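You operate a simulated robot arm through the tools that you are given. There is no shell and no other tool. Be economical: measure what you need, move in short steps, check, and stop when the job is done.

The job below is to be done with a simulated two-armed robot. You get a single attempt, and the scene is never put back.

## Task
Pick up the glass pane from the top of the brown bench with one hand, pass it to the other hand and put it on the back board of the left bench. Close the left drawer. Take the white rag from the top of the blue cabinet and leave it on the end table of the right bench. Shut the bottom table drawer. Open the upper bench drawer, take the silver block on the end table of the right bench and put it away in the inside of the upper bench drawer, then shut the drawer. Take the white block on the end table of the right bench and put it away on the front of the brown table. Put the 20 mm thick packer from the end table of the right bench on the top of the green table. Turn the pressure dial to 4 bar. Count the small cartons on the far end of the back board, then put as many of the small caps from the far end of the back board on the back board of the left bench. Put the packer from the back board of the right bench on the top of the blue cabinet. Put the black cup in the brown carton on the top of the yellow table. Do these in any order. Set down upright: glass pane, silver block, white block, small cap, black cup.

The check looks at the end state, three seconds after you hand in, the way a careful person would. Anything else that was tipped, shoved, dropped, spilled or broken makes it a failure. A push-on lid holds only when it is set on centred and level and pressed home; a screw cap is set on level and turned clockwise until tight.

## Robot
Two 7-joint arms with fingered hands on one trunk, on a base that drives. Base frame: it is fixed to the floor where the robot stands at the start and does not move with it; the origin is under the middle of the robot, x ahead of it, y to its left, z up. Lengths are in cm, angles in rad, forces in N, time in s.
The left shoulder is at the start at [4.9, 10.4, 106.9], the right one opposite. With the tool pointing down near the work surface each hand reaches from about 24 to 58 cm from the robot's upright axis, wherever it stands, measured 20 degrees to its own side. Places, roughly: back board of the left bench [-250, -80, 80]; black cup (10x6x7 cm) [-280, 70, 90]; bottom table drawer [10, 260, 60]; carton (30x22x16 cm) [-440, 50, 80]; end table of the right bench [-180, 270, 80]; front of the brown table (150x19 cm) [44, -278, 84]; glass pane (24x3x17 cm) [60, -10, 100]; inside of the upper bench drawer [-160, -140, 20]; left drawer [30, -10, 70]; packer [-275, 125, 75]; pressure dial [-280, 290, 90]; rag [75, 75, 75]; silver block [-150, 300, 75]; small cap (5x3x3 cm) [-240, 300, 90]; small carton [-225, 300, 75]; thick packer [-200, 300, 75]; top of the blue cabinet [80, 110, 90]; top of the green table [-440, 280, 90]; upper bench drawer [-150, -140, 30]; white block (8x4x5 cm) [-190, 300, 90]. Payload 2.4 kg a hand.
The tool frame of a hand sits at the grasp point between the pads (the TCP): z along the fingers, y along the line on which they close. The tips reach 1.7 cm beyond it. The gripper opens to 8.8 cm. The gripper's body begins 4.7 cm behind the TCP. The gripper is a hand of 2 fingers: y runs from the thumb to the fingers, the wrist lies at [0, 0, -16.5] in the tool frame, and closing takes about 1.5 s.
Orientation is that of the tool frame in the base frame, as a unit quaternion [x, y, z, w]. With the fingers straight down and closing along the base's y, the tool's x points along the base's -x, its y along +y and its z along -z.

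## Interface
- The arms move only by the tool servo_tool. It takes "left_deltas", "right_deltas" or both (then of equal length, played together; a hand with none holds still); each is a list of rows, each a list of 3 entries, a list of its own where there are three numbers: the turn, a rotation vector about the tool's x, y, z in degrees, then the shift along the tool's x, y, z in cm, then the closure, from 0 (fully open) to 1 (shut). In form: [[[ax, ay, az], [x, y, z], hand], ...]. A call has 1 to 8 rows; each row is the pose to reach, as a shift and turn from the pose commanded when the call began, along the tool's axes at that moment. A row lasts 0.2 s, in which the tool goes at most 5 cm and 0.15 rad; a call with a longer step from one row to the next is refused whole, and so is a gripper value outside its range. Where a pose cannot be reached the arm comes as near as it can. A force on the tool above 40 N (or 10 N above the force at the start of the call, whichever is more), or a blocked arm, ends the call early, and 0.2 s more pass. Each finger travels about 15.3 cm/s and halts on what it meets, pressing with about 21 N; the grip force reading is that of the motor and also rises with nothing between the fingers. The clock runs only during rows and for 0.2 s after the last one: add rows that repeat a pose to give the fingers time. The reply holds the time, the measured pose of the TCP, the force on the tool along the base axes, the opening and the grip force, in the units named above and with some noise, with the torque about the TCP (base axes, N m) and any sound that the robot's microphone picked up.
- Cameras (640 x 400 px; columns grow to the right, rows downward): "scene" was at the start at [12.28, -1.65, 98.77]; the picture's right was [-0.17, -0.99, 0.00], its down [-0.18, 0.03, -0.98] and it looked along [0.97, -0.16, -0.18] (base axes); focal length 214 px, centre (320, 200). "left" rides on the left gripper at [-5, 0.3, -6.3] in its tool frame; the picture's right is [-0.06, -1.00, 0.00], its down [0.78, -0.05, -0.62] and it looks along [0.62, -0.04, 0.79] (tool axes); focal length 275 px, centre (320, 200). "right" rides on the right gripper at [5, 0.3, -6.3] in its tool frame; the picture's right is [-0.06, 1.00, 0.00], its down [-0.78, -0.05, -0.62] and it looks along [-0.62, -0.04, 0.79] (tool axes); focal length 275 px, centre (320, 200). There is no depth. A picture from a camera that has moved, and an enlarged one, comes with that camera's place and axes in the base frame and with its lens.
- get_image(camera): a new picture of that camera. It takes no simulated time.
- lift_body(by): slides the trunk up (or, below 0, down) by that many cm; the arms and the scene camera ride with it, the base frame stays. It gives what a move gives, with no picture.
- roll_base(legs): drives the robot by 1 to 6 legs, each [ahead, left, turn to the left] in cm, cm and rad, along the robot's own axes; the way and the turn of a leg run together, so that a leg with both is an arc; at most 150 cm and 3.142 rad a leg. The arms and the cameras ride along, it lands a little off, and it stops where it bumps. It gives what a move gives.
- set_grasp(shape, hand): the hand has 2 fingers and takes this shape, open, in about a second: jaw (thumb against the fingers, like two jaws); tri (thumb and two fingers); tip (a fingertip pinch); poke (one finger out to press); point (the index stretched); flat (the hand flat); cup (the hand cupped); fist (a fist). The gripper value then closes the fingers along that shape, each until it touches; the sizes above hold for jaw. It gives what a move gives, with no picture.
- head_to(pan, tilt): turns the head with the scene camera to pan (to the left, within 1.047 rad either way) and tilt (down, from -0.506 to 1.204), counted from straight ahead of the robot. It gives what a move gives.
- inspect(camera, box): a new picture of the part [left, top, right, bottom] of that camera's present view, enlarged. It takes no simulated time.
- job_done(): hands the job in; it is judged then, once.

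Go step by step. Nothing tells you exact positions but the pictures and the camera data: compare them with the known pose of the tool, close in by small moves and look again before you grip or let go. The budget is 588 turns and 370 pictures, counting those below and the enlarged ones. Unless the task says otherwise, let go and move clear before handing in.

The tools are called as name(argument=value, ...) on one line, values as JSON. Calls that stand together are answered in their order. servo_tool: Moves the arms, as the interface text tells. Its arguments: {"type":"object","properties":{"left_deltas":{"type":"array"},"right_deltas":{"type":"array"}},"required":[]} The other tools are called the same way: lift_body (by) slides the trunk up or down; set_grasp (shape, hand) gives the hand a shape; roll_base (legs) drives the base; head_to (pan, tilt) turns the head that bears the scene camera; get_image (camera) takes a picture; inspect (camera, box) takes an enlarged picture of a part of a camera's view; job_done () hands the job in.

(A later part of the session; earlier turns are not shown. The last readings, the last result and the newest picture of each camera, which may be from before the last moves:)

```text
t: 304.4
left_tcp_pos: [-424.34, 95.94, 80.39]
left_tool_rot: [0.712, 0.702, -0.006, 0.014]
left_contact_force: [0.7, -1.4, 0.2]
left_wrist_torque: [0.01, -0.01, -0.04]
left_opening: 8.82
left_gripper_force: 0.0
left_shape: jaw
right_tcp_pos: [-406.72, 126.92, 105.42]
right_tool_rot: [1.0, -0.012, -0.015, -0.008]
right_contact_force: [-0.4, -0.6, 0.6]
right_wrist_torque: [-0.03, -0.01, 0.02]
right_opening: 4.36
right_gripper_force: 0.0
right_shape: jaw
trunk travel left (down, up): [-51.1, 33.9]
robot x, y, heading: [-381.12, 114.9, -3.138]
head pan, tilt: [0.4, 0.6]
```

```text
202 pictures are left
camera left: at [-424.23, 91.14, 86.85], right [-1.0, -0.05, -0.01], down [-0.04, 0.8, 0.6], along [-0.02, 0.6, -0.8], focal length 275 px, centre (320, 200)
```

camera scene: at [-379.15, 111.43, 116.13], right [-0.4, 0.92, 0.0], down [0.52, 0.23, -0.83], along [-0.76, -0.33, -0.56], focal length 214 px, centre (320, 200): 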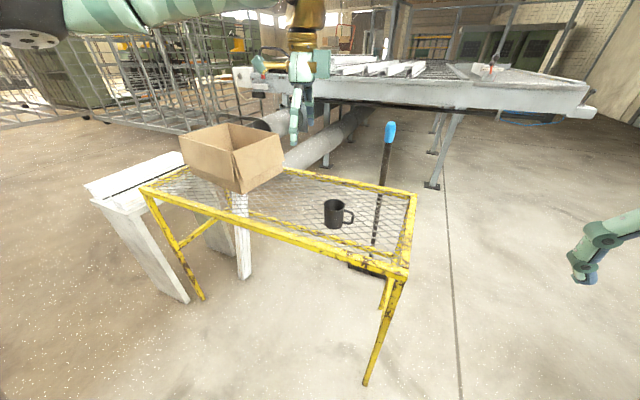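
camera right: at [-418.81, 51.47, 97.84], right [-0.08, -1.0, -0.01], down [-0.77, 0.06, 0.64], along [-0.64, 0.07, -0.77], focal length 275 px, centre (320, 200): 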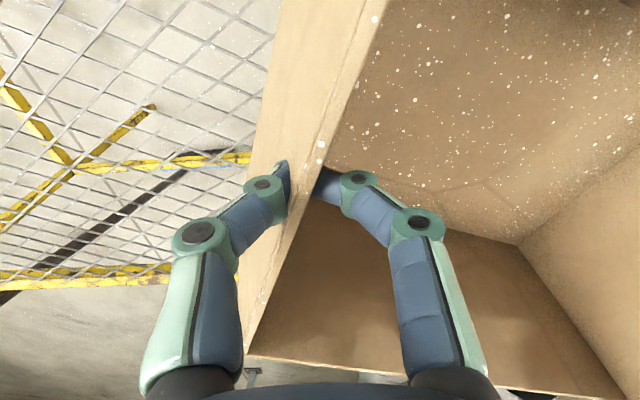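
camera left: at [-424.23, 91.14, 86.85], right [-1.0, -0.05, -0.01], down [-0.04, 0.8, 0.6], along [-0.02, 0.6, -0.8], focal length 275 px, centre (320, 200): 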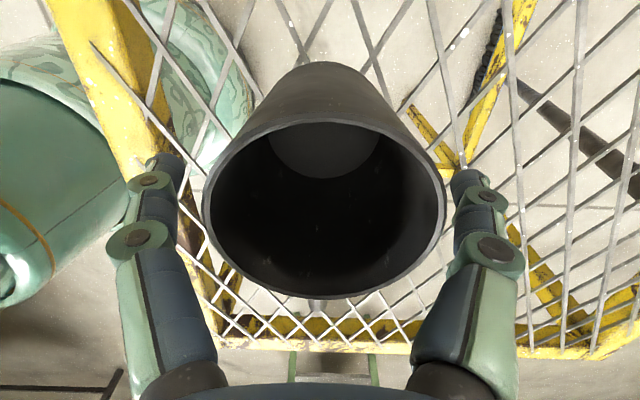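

Well centred. I'll close and lift.

servo_tool(left_deltas=[[[0, 0, 0], [0, 0, 0], 0.3], [[0, 0, 0], [0, 0, 0], 0.5], [[0, 0, 0], [0, 0, 0], 0.8], [[0, 0, 0], [0, 0, 0], 1], [[0, 0, 0], [0, 0, 0], 1]])

servo_tool(left_deltas=[[[0, 0, 0], [0, 0, -2], 1], [[0, 0, 0], [0, 0, -6], 1], [[0, 0, 0], [0, 0, -10], 1], [[0, 0, 0], [0, 0, -14], 1], [[0, 0, 0], [0, 0, -18], 1], [[0, 0, 0], [0, 0, -22], 1]])

get_image(camera="left")

```text
t: 305.6
left_tcp_pos: [-424.39, 95.81, 80.39]
left_tool_rot: [0.712, 0.702, -0.007, 0.013]
left_contact_force: [-0.1, 0.5, -0.1]
left_wrist_torque: [0.01, -0.01, -0.03]
left_opening: 4.97
left_gripper_force: 20.9
left_shape: jaw
right_tcp_pos: [-406.71, 126.85, 105.39]
right_tool_rot: [1.0, -0.012, -0.015, -0.008]
right_contact_force: [0.1, -0.4, -0.4]
right_wrist_torque: [0.03, 0.03, -0.04]
right_opening: 4.37
right_gripper_force: 0.1
right_shape: jaw
trunk travel left (down, up): [-51.1, 33.9]
robot x, y, heading: [-380.9, 115.12, -3.143]
head pan, tilt: [0.4, 0.6]
```

```text
t: 307.0
left_tcp_pos: [-424.79, 96.37, 102.39]
left_tool_rot: [0.712, 0.702, -0.006, 0.014]
left_contact_force: [-0.3, 0.1, -0.6]
left_wrist_torque: [0.01, 0.02, 0.01]
left_opening: 4.91
left_gripper_force: 21.0
left_shape: jaw
right_tcp_pos: [-406.86, 126.92, 105.4]
right_tool_rot: [1.0, -0.012, -0.015, -0.009]
right_contact_force: [0.0, -0.3, 0.1]
right_wrist_torque: [0.02, 0.01, -0.02]
right_opening: 4.37
right_gripper_force: 0.0
right_shape: jaw
trunk travel left (down, up): [-51.1, 33.9]
robot x, y, heading: [-380.78, 115.15, -3.138]
head pan, tilt: [0.4, 0.6]
```

```text
201 pictures are left
camera left: at [-424.66, 91.59, 108.77], right [-1.0, -0.05, -0.01], down [-0.04, 0.8, 0.6], along [-0.02, 0.6, -0.8], focal length 275 px, centre (320, 200)
```

left: 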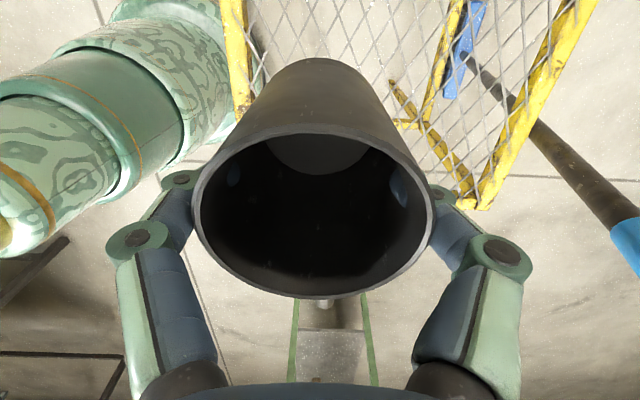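

The cup is held. I'll move over to the carton: back, sideways and forward.

roll_base(legs=[[-14, 0, 0], [0, 49, 0], [20, 0, 0]])

head_to(pan=0.3, tilt=0.5)

get_image(camera="scene")

get_image(camera="left")

```text
t: 312.0
left_tcp_pos: [-430.08, 47.99, 102.27]
left_tool_rot: [0.714, 0.7, -0.006, 0.014]
left_contact_force: [-0.4, -0.3, -0.4]
left_wrist_torque: [-0.01, 0.0, 0.01]
left_opening: 4.92
left_gripper_force: 21.2
left_shape: jaw
right_tcp_pos: [-411.79, 78.41, 105.24]
right_tool_rot: [1.0, -0.015, -0.014, -0.008]
right_contact_force: [0.7, -0.6, -0.6]
right_wrist_torque: [0.02, 0.0, 0.0]
right_opening: 4.35
right_gripper_force: 0.0
right_shape: jaw
trunk travel left (down, up): [-51.1, 33.9]
robot x, y, heading: [-386.13, 66.25, 3.138]
head pan, tilt: [0.4, 0.6]
```

```text
t: 312.7
left_tcp_pos: [-429.97, 47.96, 102.34]
left_tool_rot: [0.714, 0.7, -0.007, 0.013]
left_contact_force: [0.4, 0.1, -0.4]
left_wrist_torque: [0.01, -0.02, -0.01]
left_opening: 4.89
left_gripper_force: 20.8
left_shape: jaw
right_tcp_pos: [-411.68, 78.36, 105.29]
right_tool_rot: [1.0, -0.015, -0.014, -0.008]
right_contact_force: [0.0, -0.1, -0.2]
right_wrist_torque: [0.02, 0.02, 0.01]
right_opening: 4.36
right_gripper_force: 0.0
right_shape: jaw
trunk travel left (down, up): [-51.1, 33.9]
robot x, y, heading: [-385.78, 66.76, 3.138]
head pan, tilt: [0.3, 0.499]
```

```text
200 pictures are left
camera scene: at [-397.77, 63.64, 117.03], right [-0.29, 0.96, 0.0], down [0.46, 0.14, -0.88], along [-0.84, -0.26, -0.48], focal length 214 px, centre (320, 200)
```

scene: 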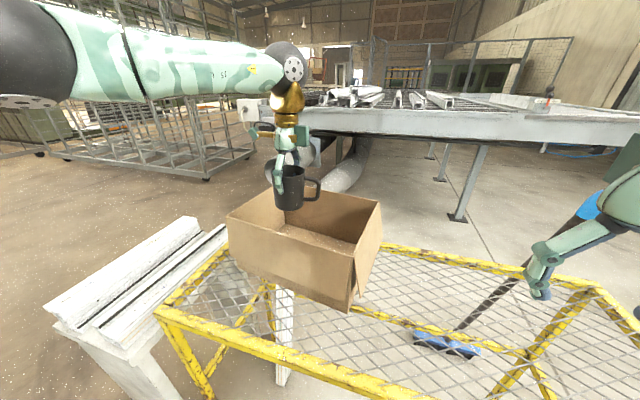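

```text
199 pictures are left
camera left: at [-429.85, 43.22, 108.71], right [-1.0, -0.04, -0.01], down [-0.04, 0.8, 0.6], along [-0.02, 0.6, -0.8], focal length 275 px, centre (320, 200)
```

left: 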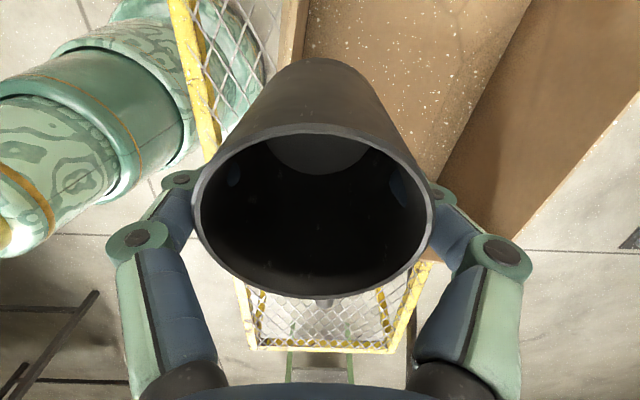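

The carton's centre is at (-438, 48). I'll move 8 cm further in and then lower step by step this time.

roll_base(legs=[[5, 0, 0]])

servo_tool(left_deltas=[[[0, 0, 0], [0, -1.6, 0], 1], [[0, 0, 0], [0, -3.2, 0], 1]])

lift_body(by=-10)

get_image(camera="left")

get_image(camera="scene")

```text
t: 313.6
left_tcp_pos: [-435.18, 48.01, 102.13]
left_tool_rot: [0.714, 0.7, -0.005, 0.014]
left_contact_force: [-0.4, 0.2, -0.8]
left_wrist_torque: [0.02, 0.02, 0.02]
left_opening: 4.92
left_gripper_force: 20.8
left_shape: jaw
right_tcp_pos: [-416.86, 78.43, 105.33]
right_tool_rot: [1.0, -0.015, -0.014, -0.009]
right_contact_force: [0.8, -0.6, 1.0]
right_wrist_torque: [-0.01, 0.0, 0.01]
right_opening: 4.37
right_gripper_force: 0.0
right_shape: jaw
trunk travel left (down, up): [-51.1, 33.9]
robot x, y, heading: [-390.84, 66.83, 3.137]
head pan, tilt: [0.3, 0.499]
```

```text
t: 314.2
left_tcp_pos: [-438.07, 48.07, 102.13]
left_tool_rot: [0.714, 0.7, -0.006, 0.014]
left_contact_force: [-0.3, -0.2, -0.6]
left_wrist_torque: [0.0, -0.01, -0.04]
left_opening: 4.9
left_gripper_force: 21.4
left_shape: jaw
right_tcp_pos: [-416.75, 78.49, 105.35]
right_tool_rot: [1.0, -0.014, -0.015, -0.008]
right_contact_force: [0.0, -0.4, 0.6]
right_wrist_torque: [-0.03, 0.01, 0.02]
right_opening: 4.37
right_gripper_force: 0.1
right_shape: jaw
trunk travel left (down, up): [-51.1, 33.9]
robot x, y, heading: [-391.04, 66.41, 3.139]
head pan, tilt: [0.3, 0.499]
```

```text
t: 315.6
left_tcp_pos: [-438.15, 47.95, 92.26]
left_tool_rot: [0.714, 0.7, -0.006, 0.013]
left_contact_force: [0.1, 0.2, 0.4]
left_wrist_torque: [0.02, -0.02, -0.02]
left_opening: 4.89
left_gripper_force: 20.7
left_shape: jaw
right_tcp_pos: [-416.68, 78.42, 95.28]
right_tool_rot: [1.0, -0.016, -0.015, -0.008]
right_contact_force: [-0.2, 0.0, 0.1]
right_wrist_torque: [0.06, -0.01, -0.02]
right_opening: 4.35
right_gripper_force: 0.1
right_shape: jaw
trunk travel left (down, up): [-41.1, 43.9]
robot x, y, heading: [-390.98, 66.71, 3.139]
head pan, tilt: [0.3, 0.499]
```

```text
198 pictures are left
camera left: at [-438.03, 43.31, 98.71], right [-1.0, -0.04, -0.01], down [-0.04, 0.8, 0.6], along [-0.02, 0.6, -0.8], focal length 275 px, centre (320, 200)
```

left: 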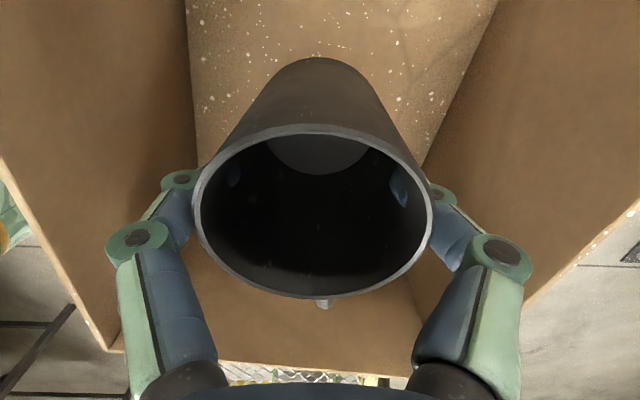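

```text
197 pictures are left
camera scene: at [-402.94, 63.67, 106.98], right [-0.29, 0.96, 0.0], down [0.46, 0.14, -0.88], along [-0.84, -0.26, -0.48], focal length 214 px, centre (320, 200)
```

scene: 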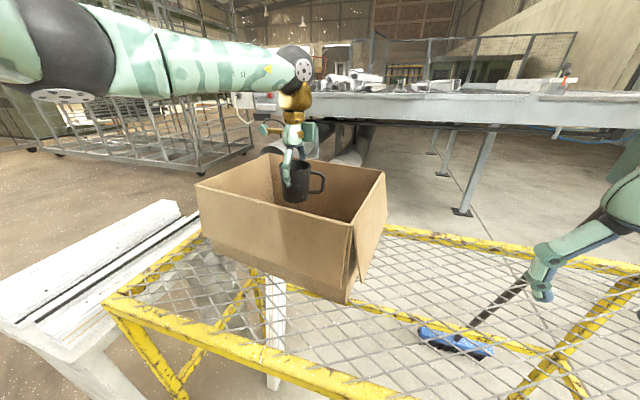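

The cup is inside the rim, centred. I'll lower with the arm in small steps.

servo_tool(left_deltas=[[[0, 0, 0], [0, 0, 2], 1], [[0, 0, 0], [0, 0, 4], 1], [[0, 0, 0], [0, 0, 6], 1], [[0, 0, 0], [0, 0, 8], 1], [[0, 0, 0], [0, 0, 9.5], 1]])

get_image(camera="scene")

```text
t: 316.8
left_tcp_pos: [-438.21, 47.72, 82.74]
left_tool_rot: [0.714, 0.7, -0.006, 0.013]
left_contact_force: [0.1, -0.2, -0.1]
left_wrist_torque: [0.02, 0.03, 0.0]
left_opening: 4.86
left_gripper_force: 21.2
left_shape: jaw
right_tcp_pos: [-416.69, 78.4, 95.39]
right_tool_rot: [1.0, -0.015, -0.014, -0.008]
right_contact_force: [0.7, 0.3, -0.7]
right_wrist_torque: [0.01, 0.01, -0.01]
right_opening: 4.35
right_gripper_force: 0.0
right_shape: jaw
trunk travel left (down, up): [-41.1, 43.9]
robot x, y, heading: [-391.21, 66.59, 3.135]
head pan, tilt: [0.3, 0.499]
```

```text
196 pictures are left
camera scene: at [-402.95, 63.67, 106.98], right [-0.29, 0.96, 0.0], down [0.46, 0.14, -0.88], along [-0.84, -0.26, -0.48], focal length 214 px, centre (320, 200)
```

scene: 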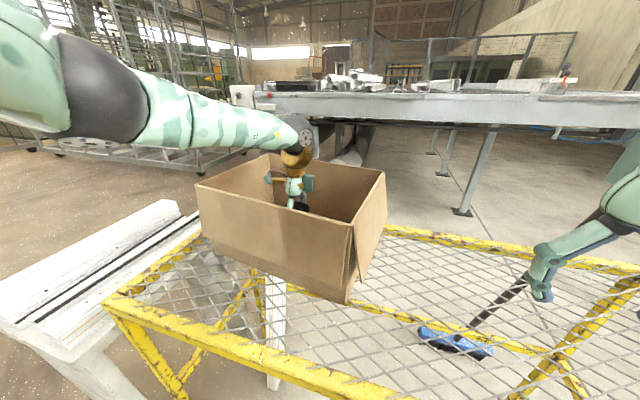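

servo_tool(left_deltas=[[[0, 0, 0], [0, 0, 0.5], 1], [[0, 0, 0], [0, 0, 1.0], 1], [[0, 0, 0], [0, 0, 1.4], 1]])

```text
t: 317.6
left_tcp_pos: [-438.19, 47.8, 81.29]
left_tool_rot: [0.714, 0.7, -0.007, 0.014]
left_contact_force: [0.7, -1.0, -0.5]
left_wrist_torque: [0.02, 0.0, 0.0]
left_opening: 4.87
left_gripper_force: 20.8
left_shape: jaw
right_tcp_pos: [-416.69, 78.42, 95.45]
right_tool_rot: [1.0, -0.015, -0.015, -0.009]
right_contact_force: [0.1, -0.5, 0.0]
right_wrist_torque: [-0.01, -0.01, 0.02]
right_opening: 4.35
right_gripper_force: 0.0
right_shape: jaw
trunk travel left (down, up): [-41.1, 43.9]
robot x, y, heading: [-391.12, 66.58, 3.143]
head pan, tilt: [0.3, 0.499]
```

No contact yet, so I'll continue down in millimetre steps.

servo_tool(left_deltas=[[[0, 0, 0], [0, 0, 0.3], 1], [[0, 0, 0], [0, 0, 0.6], 1], [[0, 0, 0], [0, 0, 0.8], 1]])

```text
t: 318.4
left_tcp_pos: [-438.09, 47.8, 80.75]
left_tool_rot: [0.714, 0.7, -0.007, 0.012]
left_contact_force: [-1.0, -1.7, 13.3]
left_wrist_torque: [-0.03, 0.0, -0.02]
left_opening: 4.79
left_gripper_force: 21.2
left_shape: jaw
right_tcp_pos: [-416.63, 78.42, 95.44]
right_tool_rot: [1.0, -0.015, -0.015, -0.007]
right_contact_force: [0.2, 0.6, -0.2]
right_wrist_torque: [-0.01, 0.0, 0.04]
right_opening: 4.36
right_gripper_force: 0.1
right_shape: jaw
trunk travel left (down, up): [-41.1, 43.9]
robot x, y, heading: [-391.53, 66.75, 3.137]
head pan, tilt: [0.3, 0.499]
```

The cup touches the carton floor. I'll open and lift straight out.

servo_tool(left_deltas=[[[0, 0, 0], [0, 0, -0.1], 0.8], [[0, 0, 0], [0, 0, -0.1], 0.3], [[0, 0, 0], [0, 0, -0.1], 0.1], [[0, 0, 0], [0, 0, -2], 0.1], [[0, 0, 0], [0, 0, -6], 0.1], [[0, 0, 0], [0, 0, -10], 0.1], [[0, 0, 0], [0, 0, -14], 0.1], [[0, 0, 0], [0, 0, -18], 0.1]])

get_image(camera="left")

```text
t: 320.1
left_tcp_pos: [-438.21, 48.18, 98.62]
left_tool_rot: [0.715, 0.699, -0.006, 0.014]
left_contact_force: [0.2, 0.5, -0.7]
left_wrist_torque: [-0.01, -0.02, 0.02]
left_opening: 7.92
left_gripper_force: 0.1
left_shape: jaw
right_tcp_pos: [-416.74, 78.41, 95.47]
right_tool_rot: [1.0, -0.015, -0.015, -0.008]
right_contact_force: [0.6, -0.8, 0.0]
right_wrist_torque: [-0.04, 0.0, 0.0]
right_opening: 4.36
right_gripper_force: 0.0
right_shape: jaw
trunk travel left (down, up): [-41.1, 43.9]
robot x, y, heading: [-391.24, 66.81, 3.137]
head pan, tilt: [0.3, 0.499]
```

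```text
195 pictures are left
camera left: at [-438.04, 43.32, 105.15], right [-1.0, -0.04, -0.01], down [-0.04, 0.8, 0.6], along [-0.02, 0.6, -0.8], focal length 275 px, centre (320, 200)
```

left: 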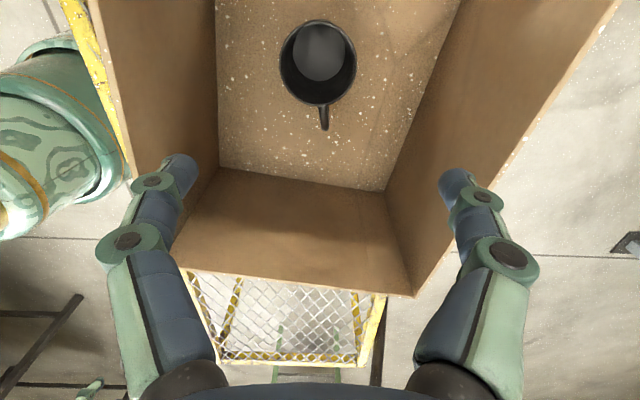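

The black cup stands upright in the carton. Next comes the far end of the right bench (dial, blocks, caps), so I'll back away, drive along the aisle and look.

roll_base(legs=[[-38, 0, 0], [0, -110, 0]])

head_to(pan=-1.0, tilt=0.35)

get_image(camera="scene")

```text
t: 327.8
left_tcp_pos: [-400.63, 158.36, 98.72]
left_tool_rot: [0.71, 0.704, -0.006, 0.013]
left_contact_force: [0.4, 0.3, -0.3]
left_wrist_torque: [0.02, 0.01, 0.0]
left_opening: 7.91
left_gripper_force: 0.0
left_shape: jaw
right_tcp_pos: [-379.58, 189.08, 95.44]
right_tool_rot: [1.0, -0.01, -0.015, -0.007]
right_contact_force: [-0.1, 0.6, -0.4]
right_wrist_torque: [-0.01, 0.0, -0.05]
right_opening: 4.38
right_gripper_force: 0.1
right_shape: jaw
trunk travel left (down, up): [-41.1, 43.9]
robot x, y, heading: [-353.95, 177.02, -3.133]
head pan, tilt: [0.3, 0.499]
```

```text
t: 329.3
left_tcp_pos: [-400.61, 158.35, 98.78]
left_tool_rot: [0.71, 0.704, -0.006, 0.014]
left_contact_force: [0.3, 0.4, 0.1]
left_wrist_torque: [-0.01, 0.01, 0.01]
left_opening: 7.9
left_gripper_force: 0.0
left_shape: jaw
right_tcp_pos: [-379.53, 189.02, 95.38]
right_tool_rot: [1.0, -0.009, -0.015, -0.008]
right_contact_force: [0.6, 0.6, -0.6]
right_wrist_torque: [-0.01, 0.01, 0.0]
right_opening: 4.36
right_gripper_force: 0.1
right_shape: jaw
trunk travel left (down, up): [-41.1, 43.9]
robot x, y, heading: [-353.86, 177.23, -3.131]
head pan, tilt: [-1.0, 0.351]
```

```text
194 pictures are left
camera scene: at [-362.06, 185.01, 108.35], right [0.84, 0.55, 0.0], down [0.19, -0.29, -0.94], along [-0.52, 0.79, -0.34], focal length 214 px, centre (320, 200)
```

scene: 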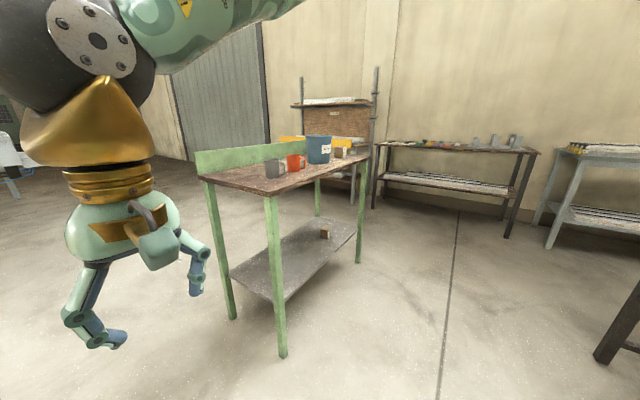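

The green table with mugs is at the left, x about -413, y from 235. I'll continue to y 300 and turn to face the bench end.

roll_base(legs=[[12, 0, 0], [0, -125, 0], [0, 0, 1.57], [0, 0, 1.2]])

head_to(pan=0.0, tilt=0.35)

get_image(camera="scene")

```text
t: 343.2
left_tcp_pos: [-318.3, 303.16, 98.6]
left_tool_rot: [-0.566, 0.824, 0.013, 0.008]
left_contact_force: [-0.5, 0.8, 0.9]
left_wrist_torque: [0.0, 0.01, 0.03]
left_opening: 7.91
left_gripper_force: 0.1
left_shape: jaw
right_tcp_pos: [-348.9, 281.89, 95.38]
right_tool_rot: [0.188, 0.982, -0.01, 0.013]
right_contact_force: [1.1, -0.2, -0.2]
right_wrist_torque: [0.01, -0.05, 0.01]
right_opening: 4.35
right_gripper_force: 0.0
right_shape: jaw
trunk travel left (down, up): [-41.1, 43.9]
robot x, y, heading: [-369.04, 301.88, -0.347]
head pan, tilt: [-1.0, 0.351]
```

```text
t: 344.5
left_tcp_pos: [-318.29, 303.35, 98.69]
left_tool_rot: [-0.566, 0.824, 0.012, 0.008]
left_contact_force: [-0.1, 0.2, -0.6]
left_wrist_torque: [0.0, -0.01, -0.02]
left_opening: 7.89
left_gripper_force: 0.1
left_shape: jaw
right_tcp_pos: [-348.87, 281.99, 95.37]
right_tool_rot: [0.188, 0.982, -0.01, 0.013]
right_contact_force: [-0.2, -0.1, -0.1]
right_wrist_torque: [0.0, -0.04, 0.02]
right_opening: 4.35
right_gripper_force: 0.1
right_shape: jaw
trunk travel left (down, up): [-41.1, 43.9]
robot x, y, heading: [-368.66, 302.27, -0.353]
head pan, tilt: [0.0, 0.351]
```

```text
193 pictures are left
camera scene: at [-357.59, 297.61, 108.35], right [-0.34, -0.94, 0.0], down [-0.32, 0.12, -0.94], along [0.88, -0.32, -0.34], focal length 214 px, centre (320, 200)
```

scene: 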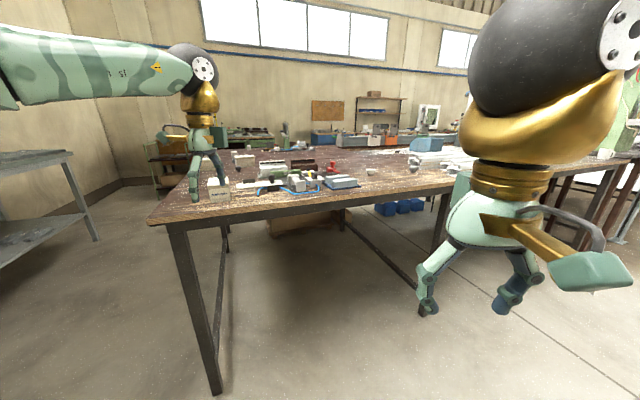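

The bench's far end is at y 324 with free floor beyond. I'll drive around to stand at the end facing it.

roll_base(legs=[[0, 0, -1.218], [-64, 0, 0], [0, 125, 0]])

head_to(pan=0.0, tilt=0.55)

get_image(camera="scene")

```text
t: 356.9
left_tcp_pos: [-228.2, 322.56, 98.66]
left_tool_rot: [-0.004, 1.0, 0.006, 0.014]
left_contact_force: [0.4, -0.1, -0.4]
left_wrist_torque: [0.01, -0.02, -0.02]
left_opening: 7.88
left_gripper_force: 0.1
left_shape: jaw
right_tcp_pos: [-259.15, 343.11, 95.3]
right_tool_rot: [0.708, 0.706, -0.016, 0.006]
right_contact_force: [-0.1, 0.1, -0.8]
right_wrist_torque: [0.01, -0.02, -0.04]
right_opening: 4.39
right_gripper_force: 0.1
right_shape: jaw
trunk travel left (down, up): [-41.1, 43.9]
robot x, y, heading: [-248.22, 369.02, -1.549]
head pan, tilt: [0.0, 0.351]
```

```text
t: 357.6
left_tcp_pos: [-228.21, 322.55, 98.73]
left_tool_rot: [-0.003, 1.0, 0.005, 0.014]
left_contact_force: [-0.3, 0.5, -0.1]
left_wrist_torque: [0.0, 0.01, -0.03]
left_opening: 7.92
left_gripper_force: 0.1
left_shape: jaw
right_tcp_pos: [-259.14, 343.27, 95.43]
right_tool_rot: [0.708, 0.706, -0.016, 0.005]
right_contact_force: [0.1, 0.9, 0.2]
right_wrist_torque: [-0.01, 0.0, 0.01]
right_opening: 4.39
right_gripper_force: 0.1
right_shape: jaw
trunk travel left (down, up): [-41.1, 43.9]
robot x, y, heading: [-247.92, 369.15, -1.546]
head pan, tilt: [0.0, 0.55]
```

```text
192 pictures are left
camera scene: at [-247.81, 357.09, 106.53], right [-1.0, -0.03, 0.0], down [-0.01, 0.52, -0.85], along [0.02, -0.85, -0.52], focal length 214 px, centre (320, 200)
```

scene: 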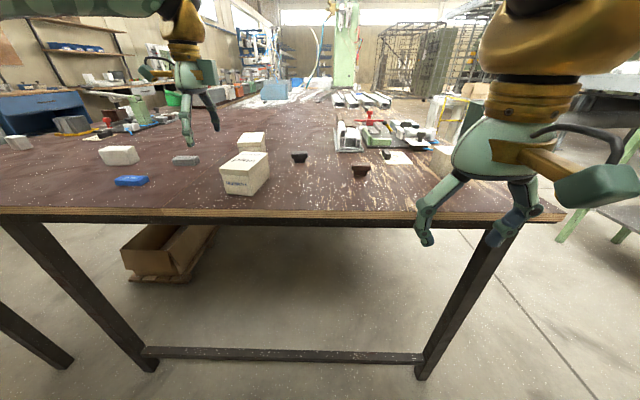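

A clear view of the bench end. I'll enlarge it to count cartons and identify caps, packers and dial.

inspect(camera="scene", box=[210, 80, 470, 220])

inspect(camera="scene", box=[0, 80, 240, 220])

```text
2.46 times, centred on (340, 150) of scene
camera zoom: at [-247.81, 357.09, 106.53], right [-1.0, -0.03, 0.0], down [-0.01, 0.52, -0.85], along [0.02, -0.85, -0.52], focal length 528 px, centre (271, 323)
```

zoom: 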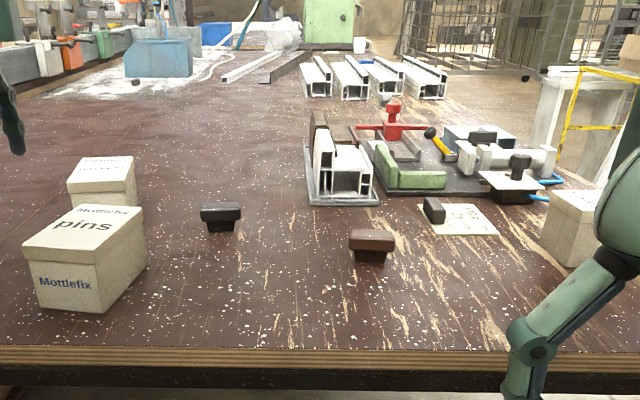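

```text
2.67 times, centred on (120, 150) of scene
camera zoom: at [-247.81, 357.09, 106.53], right [-1.0, -0.03, 0.0], down [-0.01, 0.52, -0.85], along [0.02, -0.85, -0.52], focal length 572 px, centre (853, 333)
```

zoom: 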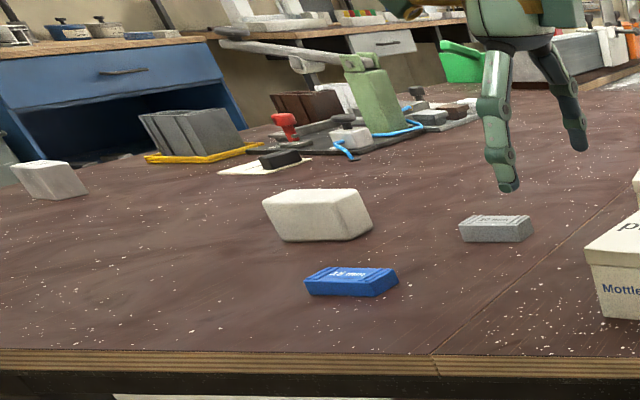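

I see two cream cartons and possibly a third at the right behind my hand. I'll raise the right hand and look there.

servo_tool(right_deltas=[[[0, 0, 0], [2, 0, -4], 0.5], [[0, 0, 0], [4, -1, -8], 0.5], [[0, 0, 0], [4, -3, -12], 0.5], [[0, 0, 0], [4, -5, -16], 0.5], [[0, 0, 0], [4, -8, -18], 0.5]])

head_to(pan=-0.35, tilt=0.6)

get_image(camera="scene")

inspect(camera="scene", box=[180, 80, 460, 240])

```text
t: 358.8
left_tcp_pos: [-228.21, 322.57, 98.77]
left_tool_rot: [-0.004, 1.0, 0.006, 0.014]
left_contact_force: [-0.9, 0.3, 0.9]
left_wrist_torque: [-0.01, 0.06, 0.04]
left_opening: 7.91
left_gripper_force: 0.0
left_shape: jaw
right_tcp_pos: [-263.25, 348.1, 114.8]
right_tool_rot: [0.708, 0.706, -0.015, 0.0]
right_contact_force: [0.0, 0.0, 0.4]
right_wrist_torque: [-0.01, -0.01, 0.02]
right_opening: 4.38
right_gripper_force: 0.1
right_shape: jaw
right hand out of reach, approached as far as the arm can: row 1, 2, 3, 4, 5
trunk travel left (down, up): [-41.1, 43.9]
robot x, y, heading: [-248.11, 368.81, -1.545]
head pan, tilt: [0.0, 0.55]
```

```text
t: 359.6
left_tcp_pos: [-228.25, 322.52, 98.72]
left_tool_rot: [-0.004, 1.0, 0.006, 0.014]
left_contact_force: [0.1, 0.0, 0.2]
left_wrist_torque: [0.0, -0.03, -0.01]
left_opening: 7.87
left_gripper_force: 0.2
left_shape: jaw
right_tcp_pos: [-263.11, 347.89, 114.67]
right_tool_rot: [0.708, 0.706, -0.014, -0.002]
right_contact_force: [0.8, 0.1, -0.1]
right_wrist_torque: [0.02, -0.04, 0.01]
right_opening: 4.41
right_gripper_force: 0.0
right_shape: jaw
trunk travel left (down, up): [-41.1, 43.9]
robot x, y, heading: [-248.01, 369.13, -1.544]
head pan, tilt: [-0.351, 0.6]
```

```text
189 pictures are left
camera scene: at [-250.86, 357.69, 106.07], right [-0.95, 0.32, 0.0], down [0.18, 0.54, -0.82], along [-0.26, -0.78, -0.57], focal length 214 px, centre (320, 200)
```

scene: 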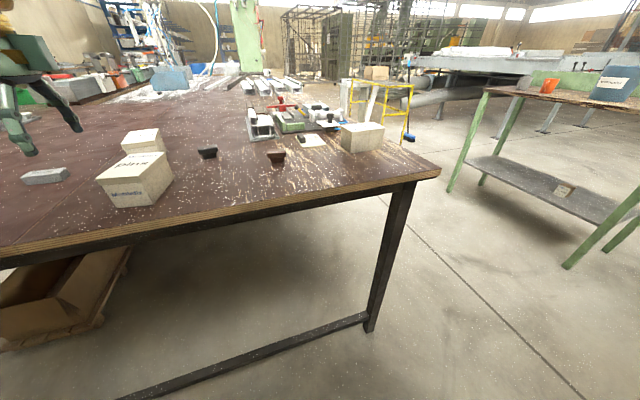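

```text
2.29 times, centred on (320, 160) of scene
camera zoom: at [-250.86, 357.69, 106.07], right [-0.95, 0.32, 0.0], down [0.18, 0.54, -0.82], along [-0.26, -0.78, -0.57], focal length 490 px, centre (320, 291)
```

zoom: 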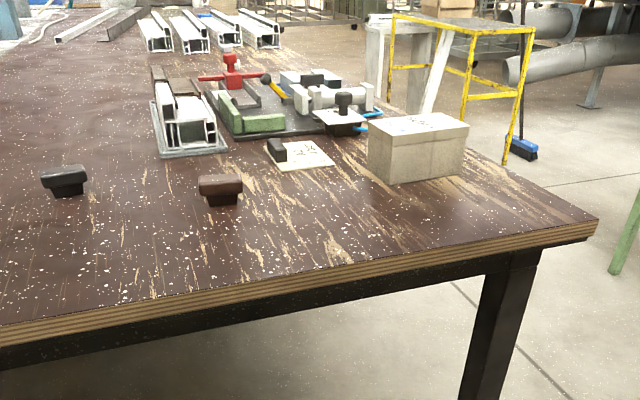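

There is also a longer cream box at the right. I'll enlarge the boxes and the note to read them.

inspect(camera="scene", box=[290, 95, 400, 165])

inspect(camera="scene", box=[80, 115, 220, 215])

```text
5.71 times, centred on (345, 130) of scene
camera zoom: at [-250.86, 357.69, 106.07], right [-0.95, 0.32, 0.0], down [0.18, 0.54, -0.82], along [-0.26, -0.78, -0.57], focal length 1226 px, centre (177, 600)
```

zoom: 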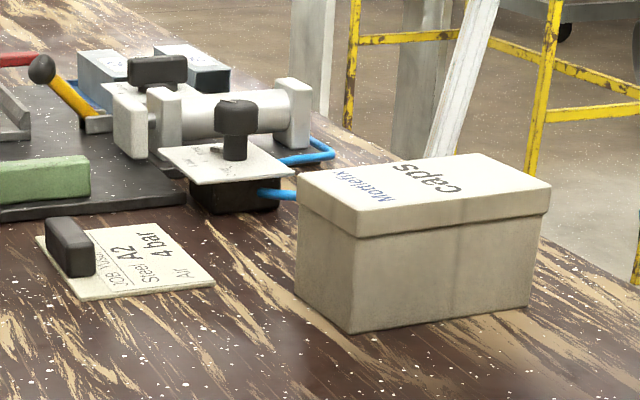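

```text
4.00 times, centred on (150, 165) of scene
camera zoom: at [-250.86, 357.69, 106.07], right [-0.95, 0.32, 0.0], down [0.18, 0.54, -0.82], along [-0.26, -0.78, -0.57], focal length 858 px, centre (1000, 340)
```

zoom: 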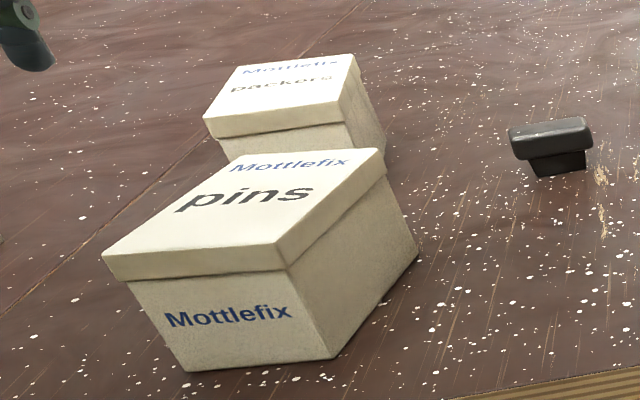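

Three Mottlefix cartons: pins, packers and caps. The note says 4 bar. I see only two T-shaped caps so far, so I'll look from the left hand camera for more.

get_image(camera="left")

head_to(pan=0.3, tilt=0.6)

lift_body(by=30)

get_image(camera="scene")

```text
185 pictures are left
camera left: at [-223.39, 322.89, 105.09], right [0.07, -1.0, -0.01], down [-0.8, -0.06, 0.6], along [-0.6, -0.03, -0.8], focal length 275 px, centre (320, 200)
```

left: 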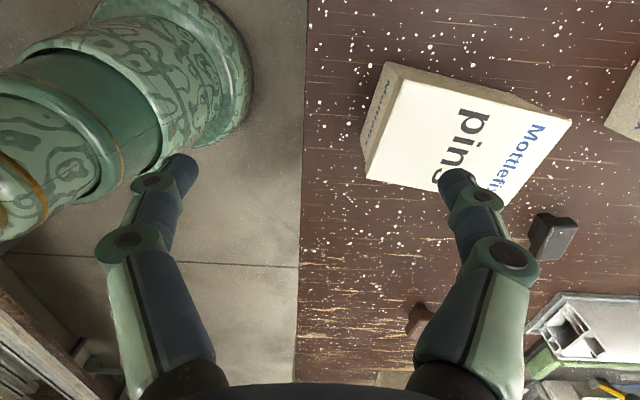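

```text
t: 360.6
left_tcp_pos: [-228.13, 322.56, 98.64]
left_tool_rot: [-0.004, 1.0, 0.006, 0.014]
left_contact_force: [0.4, 0.3, 0.0]
left_wrist_torque: [0.01, -0.01, 0.01]
left_opening: 7.92
left_gripper_force: 0.2
left_shape: jaw
right_tcp_pos: [-263.09, 347.9, 114.65]
right_tool_rot: [0.708, 0.706, -0.015, -0.002]
right_contact_force: [-0.6, 0.1, -0.1]
right_wrist_torque: [0.01, -0.01, -0.03]
right_opening: 4.41
right_gripper_force: 0.2
right_shape: jaw
trunk travel left (down, up): [-41.1, 43.9]
robot x, y, heading: [-247.76, 369.06, -1.549]
head pan, tilt: [0.3, 0.6]
```

```text
t: 363.6
left_tcp_pos: [-228.17, 322.64, 128.75]
left_tool_rot: [-0.004, 1.0, 0.006, 0.014]
left_contact_force: [-0.3, -0.4, -0.1]
left_wrist_torque: [0.05, 0.03, 0.04]
left_opening: 7.89
left_gripper_force: 0.0
left_shape: jaw
right_tcp_pos: [-263.03, 348.89, 145.61]
right_tool_rot: [0.708, 0.705, -0.029, 0.017]
right_contact_force: [-0.2, -0.4, -0.5]
right_wrist_torque: [0.04, -0.01, 0.0]
right_opening: 4.42
right_gripper_force: 0.1
right_shape: jaw
trunk travel left (down, up): [-71.1, 13.9]
robot x, y, heading: [-247.87, 369.21, -1.545]
head pan, tilt: [0.3, 0.6]
```

```text
184 pictures are left
camera scene: at [-245.22, 358.04, 136.18], right [-0.95, -0.32, 0.0], down [-0.18, 0.54, -0.82], along [0.26, -0.78, -0.57], focal length 214 px, centre (320, 200)
```

scene: 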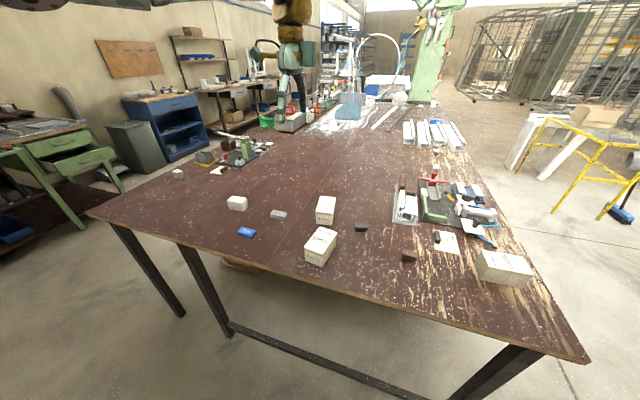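

I'll enlarge the cap area and the left area from this height.

inspect(camera="scene", box=[300, 160, 540, 300])

inspect(camera="scene", box=[90, 120, 310, 260])

```text
2.67 times, centred on (420, 230) of scene
camera zoom: at [-245.22, 358.04, 136.18], right [-0.95, -0.32, 0.0], down [-0.18, 0.54, -0.82], along [0.26, -0.78, -0.57], focal length 572 px, centre (53, 120)
```

zoom: 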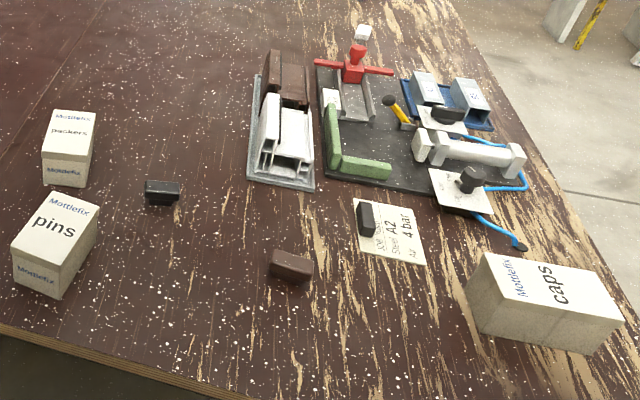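

```text
2.86 times, centred on (200, 190) of scene
camera zoom: at [-245.22, 358.04, 136.18], right [-0.95, -0.32, 0.0], down [-0.18, 0.54, -0.82], along [0.26, -0.78, -0.57], focal length 613 px, centre (663, 229)
```

zoom: 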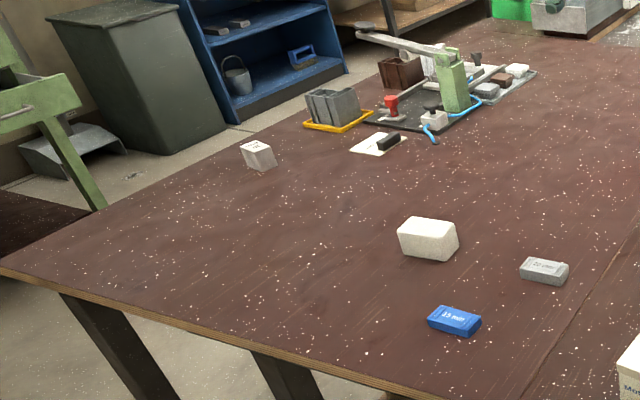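

The grey packer is marked 20 mm, and all three cartons look like the same small type. I'll look for a third cap hidden behind them with the right hand camera.

get_image(camera="right")

roll_base(legs=[[0, -45, 0]])

head_to(pan=0.5, tilt=0.75)

get_image(camera="scene")

```text
181 pictures are left
camera right: at [-262.51, 354.42, 151.72], right [1.0, -0.07, -0.01], down [-0.04, -0.74, 0.67], along [-0.05, -0.67, -0.74], focal length 275 px, centre (320, 200)
```

right: 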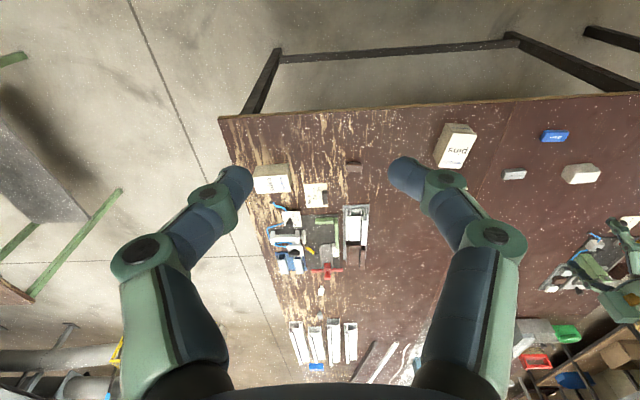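

```text
t: 366.3
left_tcp_pos: [-272.56, 321.45, 128.69]
left_tool_rot: [-0.001, 1.0, 0.006, 0.013]
left_contact_force: [0.3, -1.0, 0.3]
left_wrist_torque: [0.02, 0.02, -0.03]
left_opening: 7.92
left_gripper_force: 0.0
left_shape: jaw
right_tcp_pos: [-307.29, 348.0, 145.56]
right_tool_rot: [0.71, 0.703, -0.029, 0.017]
right_contact_force: [-0.1, -0.2, 0.9]
right_wrist_torque: [0.01, 0.05, 0.01]
right_opening: 4.4
right_gripper_force: 0.0
right_shape: jaw
trunk travel left (down, up): [-71.1, 13.9]
robot x, y, heading: [-291.63, 368.37, -1.552]
head pan, tilt: [0.3, 0.6]
```

```text
t: 367.1
left_tcp_pos: [-272.57, 321.46, 128.72]
left_tool_rot: [0.0, 1.0, 0.005, 0.014]
left_contact_force: [0.2, 0.4, -0.5]
left_wrist_torque: [0.01, -0.04, 0.02]
left_opening: 7.91
left_gripper_force: 0.1
left_shape: jaw
right_tcp_pos: [-307.08, 348.07, 145.63]
right_tool_rot: [0.71, 0.703, -0.029, 0.017]
right_contact_force: [0.2, 0.2, -0.3]
right_wrist_torque: [0.02, 0.03, 0.01]
right_opening: 4.41
right_gripper_force: 0.0
right_shape: jaw
trunk travel left (down, up): [-71.1, 13.9]
robot x, y, heading: [-291.83, 368.63, -1.551]
head pan, tilt: [0.499, 0.75]
```

```text
180 pictures are left
camera scene: at [-288.03, 358.21, 134.9], right [-0.87, -0.5, 0.0], down [-0.34, 0.59, -0.73], along [0.36, -0.64, -0.68], focal length 214 px, centre (320, 200)
```

scene: 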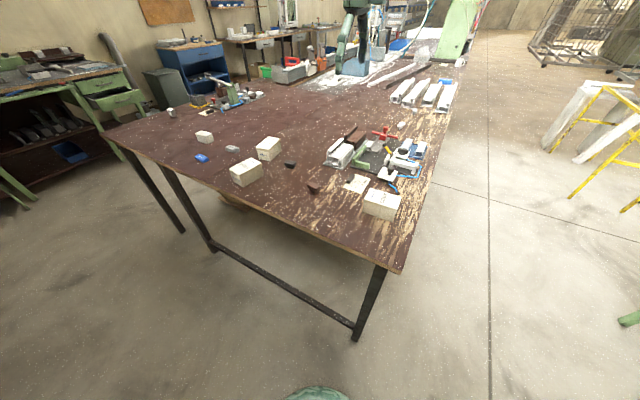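

There's a small white object near (402, 125) in this view. I'll enlarge it.

inspect(camera="scene", box=[320, 100, 440, 180])

```text
5.00 times, centred on (380, 140) of scene
camera zoom: at [-288.03, 358.21, 134.9], right [-0.87, -0.5, 0.0], down [-0.34, 0.59, -0.73], along [0.36, -0.64, -0.68], focal length 1072 px, centre (20, 500)
```

zoom: 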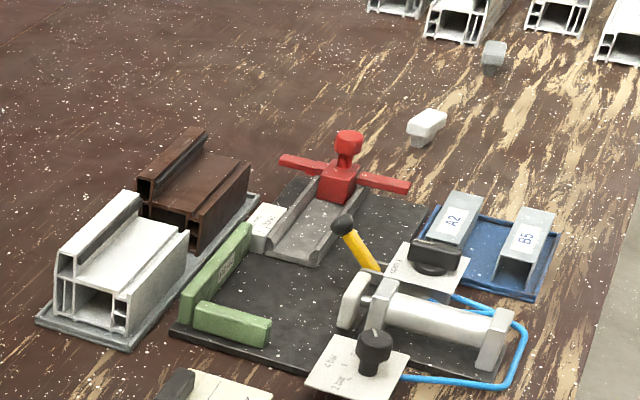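

Two more caps lie beyond the fixture: a white one near (-270, 235) and a grey one near (-272, 209). So there are three cartons and at least four caps, and three caps are to move. First I'll take the 20 mm packer with the left hand from the bench end.

roll_base(legs=[[0, 63, -0.02], [18, 0, 0]])

lift_body(by=-25)

get_image(camera="left")

```text
t: 371.7
left_tcp_pos: [-210.13, 303.93, 128.69]
left_tool_rot: [0.007, 1.0, 0.006, 0.014]
left_contact_force: [0.6, 0.6, -0.2]
left_wrist_torque: [-0.01, 0.01, 0.03]
left_opening: 7.9
left_gripper_force: 0.0
left_shape: jaw
right_tcp_pos: [-244.32, 331.06, 145.55]
right_tool_rot: [0.716, 0.698, -0.027, 0.016]
right_contact_force: [0.0, 0.5, 0.3]
right_wrist_torque: [-0.02, 0.01, 0.03]
right_opening: 4.42
right_gripper_force: 0.1
right_shape: jaw
trunk travel left (down, up): [-71.1, 13.9]
robot x, y, heading: [-228.84, 350.79, -1.565]
head pan, tilt: [0.499, 0.75]
```

```text
t: 374.3
left_tcp_pos: [-210.11, 303.93, 103.72]
left_tool_rot: [0.007, 1.0, 0.005, 0.014]
left_contact_force: [-0.1, -0.5, 0.1]
left_wrist_torque: [0.01, 0.03, -0.01]
left_opening: 7.9
left_gripper_force: 0.0
left_shape: jaw
right_tcp_pos: [-244.18, 330.76, 120.37]
right_tool_rot: [0.716, 0.698, -0.022, 0.01]
right_contact_force: [0.1, 0.0, -1.0]
right_wrist_torque: [0.03, 0.0, -0.02]
right_opening: 4.39
right_gripper_force: 0.1
right_shape: jaw
trunk travel left (down, up): [-46.1, 38.9]
robot x, y, heading: [-228.82, 351.18, -1.565]
head pan, tilt: [0.499, 0.75]
```

```text
178 pictures are left
camera left: at [-205.29, 304.34, 110.13], right [0.05, -1.0, -0.01], down [-0.8, -0.04, 0.6], along [-0.6, -0.02, -0.8], focal length 275 px, centre (320, 200)
```

left: 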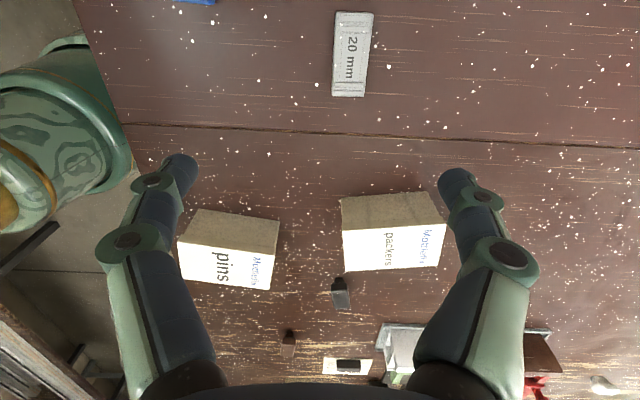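

The grey 20 mm packer is right ahead, its long side along x. I'll move over it and descend.

servo_tool(left_deltas=[[[0, 0, 0], [-0.7, -2.2, 2], 0.3], [[0, 0, 0], [-0.7, -2.2, 6], 0.3], [[0, 0, 0], [-0.7, -2.2, 10], 0.3], [[0, 0, 0], [-0.7, -2.2, 13], 0.3]])

get_image(camera="left")

```text
t: 375.3
left_tcp_pos: [-209.1, 302.08, 90.7]
left_tool_rot: [0.006, 1.0, 0.006, 0.014]
left_contact_force: [-0.1, -0.3, 0.1]
left_wrist_torque: [-0.01, 0.0, 0.02]
left_opening: 6.2
left_gripper_force: 0.2
left_shape: jaw
right_tcp_pos: [-244.22, 330.7, 120.36]
right_tool_rot: [0.715, 0.698, -0.022, 0.01]
right_contact_force: [0.0, 1.0, 0.3]
right_wrist_torque: [0.0, -0.01, -0.05]
right_opening: 4.38
right_gripper_force: 0.1
right_shape: jaw
trunk travel left (down, up): [-46.1, 38.9]
robot x, y, heading: [-228.8, 350.8, -1.568]
head pan, tilt: [0.499, 0.75]
```

```text
177 pictures are left
camera left: at [-204.4, 302.34, 97.11], right [0.05, -1.0, -0.01], down [-0.8, -0.04, 0.6], along [-0.6, -0.02, -0.8], focal length 275 px, centre (320, 200)
```

left: 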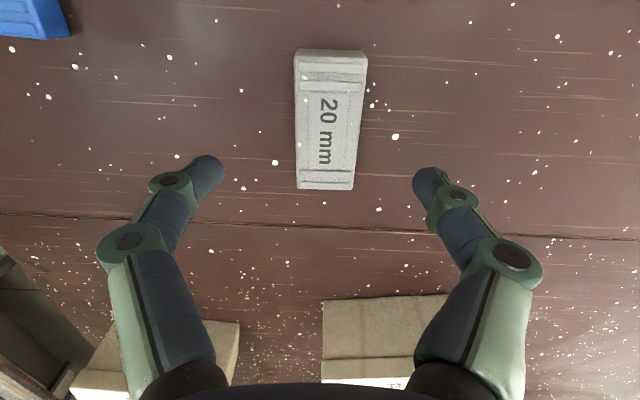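

Aligned. I'll descend, grip and lift.

servo_tool(left_deltas=[[[0, 0, 0], [0, -0.3, 3], 0.3], [[0, 0, 0], [0, -0.3, 5.6], 0.3], [[0, 0, 0], [0, -0.3, 5.6], 0.7], [[0, 0, 0], [0, -0.3, 5.6], 1], [[0, 0, 0], [0, -0.3, 5.6], 1], [[0, 0, 0], [0, -0.3, 2], 1], [[0, 0, 0], [0, -0.3, -3], 1], [[0, 0, 0], [0, -0.3, -8], 1]])

get_image(camera="left")

```text
t: 377.1
left_tcp_pos: [-209.49, 301.64, 98.79]
left_tool_rot: [0.007, 1.0, 0.007, 0.015]
left_contact_force: [0.4, 0.5, 0.3]
left_wrist_torque: [0.02, 0.03, -0.02]
left_opening: 2.54
left_gripper_force: 21.3
left_shape: jaw
right_tcp_pos: [-244.33, 330.64, 120.29]
right_tool_rot: [0.716, 0.698, -0.022, 0.01]
right_contact_force: [-0.4, -0.3, -0.5]
right_wrist_torque: [0.0, 0.0, -0.03]
right_opening: 4.39
right_gripper_force: 0.0
right_shape: jaw
trunk travel left (down, up): [-46.1, 38.9]
robot x, y, heading: [-228.73, 351.2, -1.565]
head pan, tilt: [0.499, 0.75]
```

```text
176 pictures are left
camera left: at [-204.66, 301.82, 105.29], right [0.05, -1.0, -0.01], down [-0.8, -0.05, 0.6], along [-0.59, -0.02, -0.8], focal length 275 px, centre (320, 200)
```

left: 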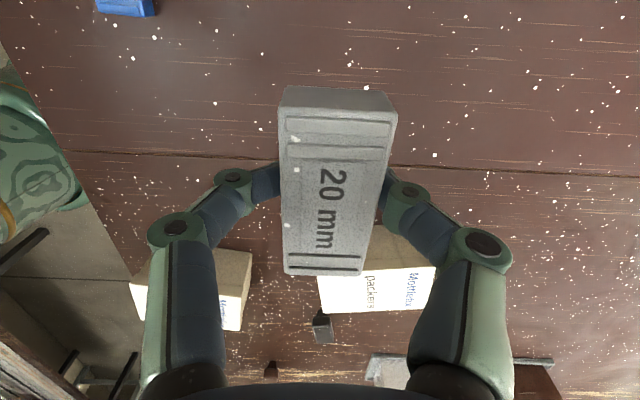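

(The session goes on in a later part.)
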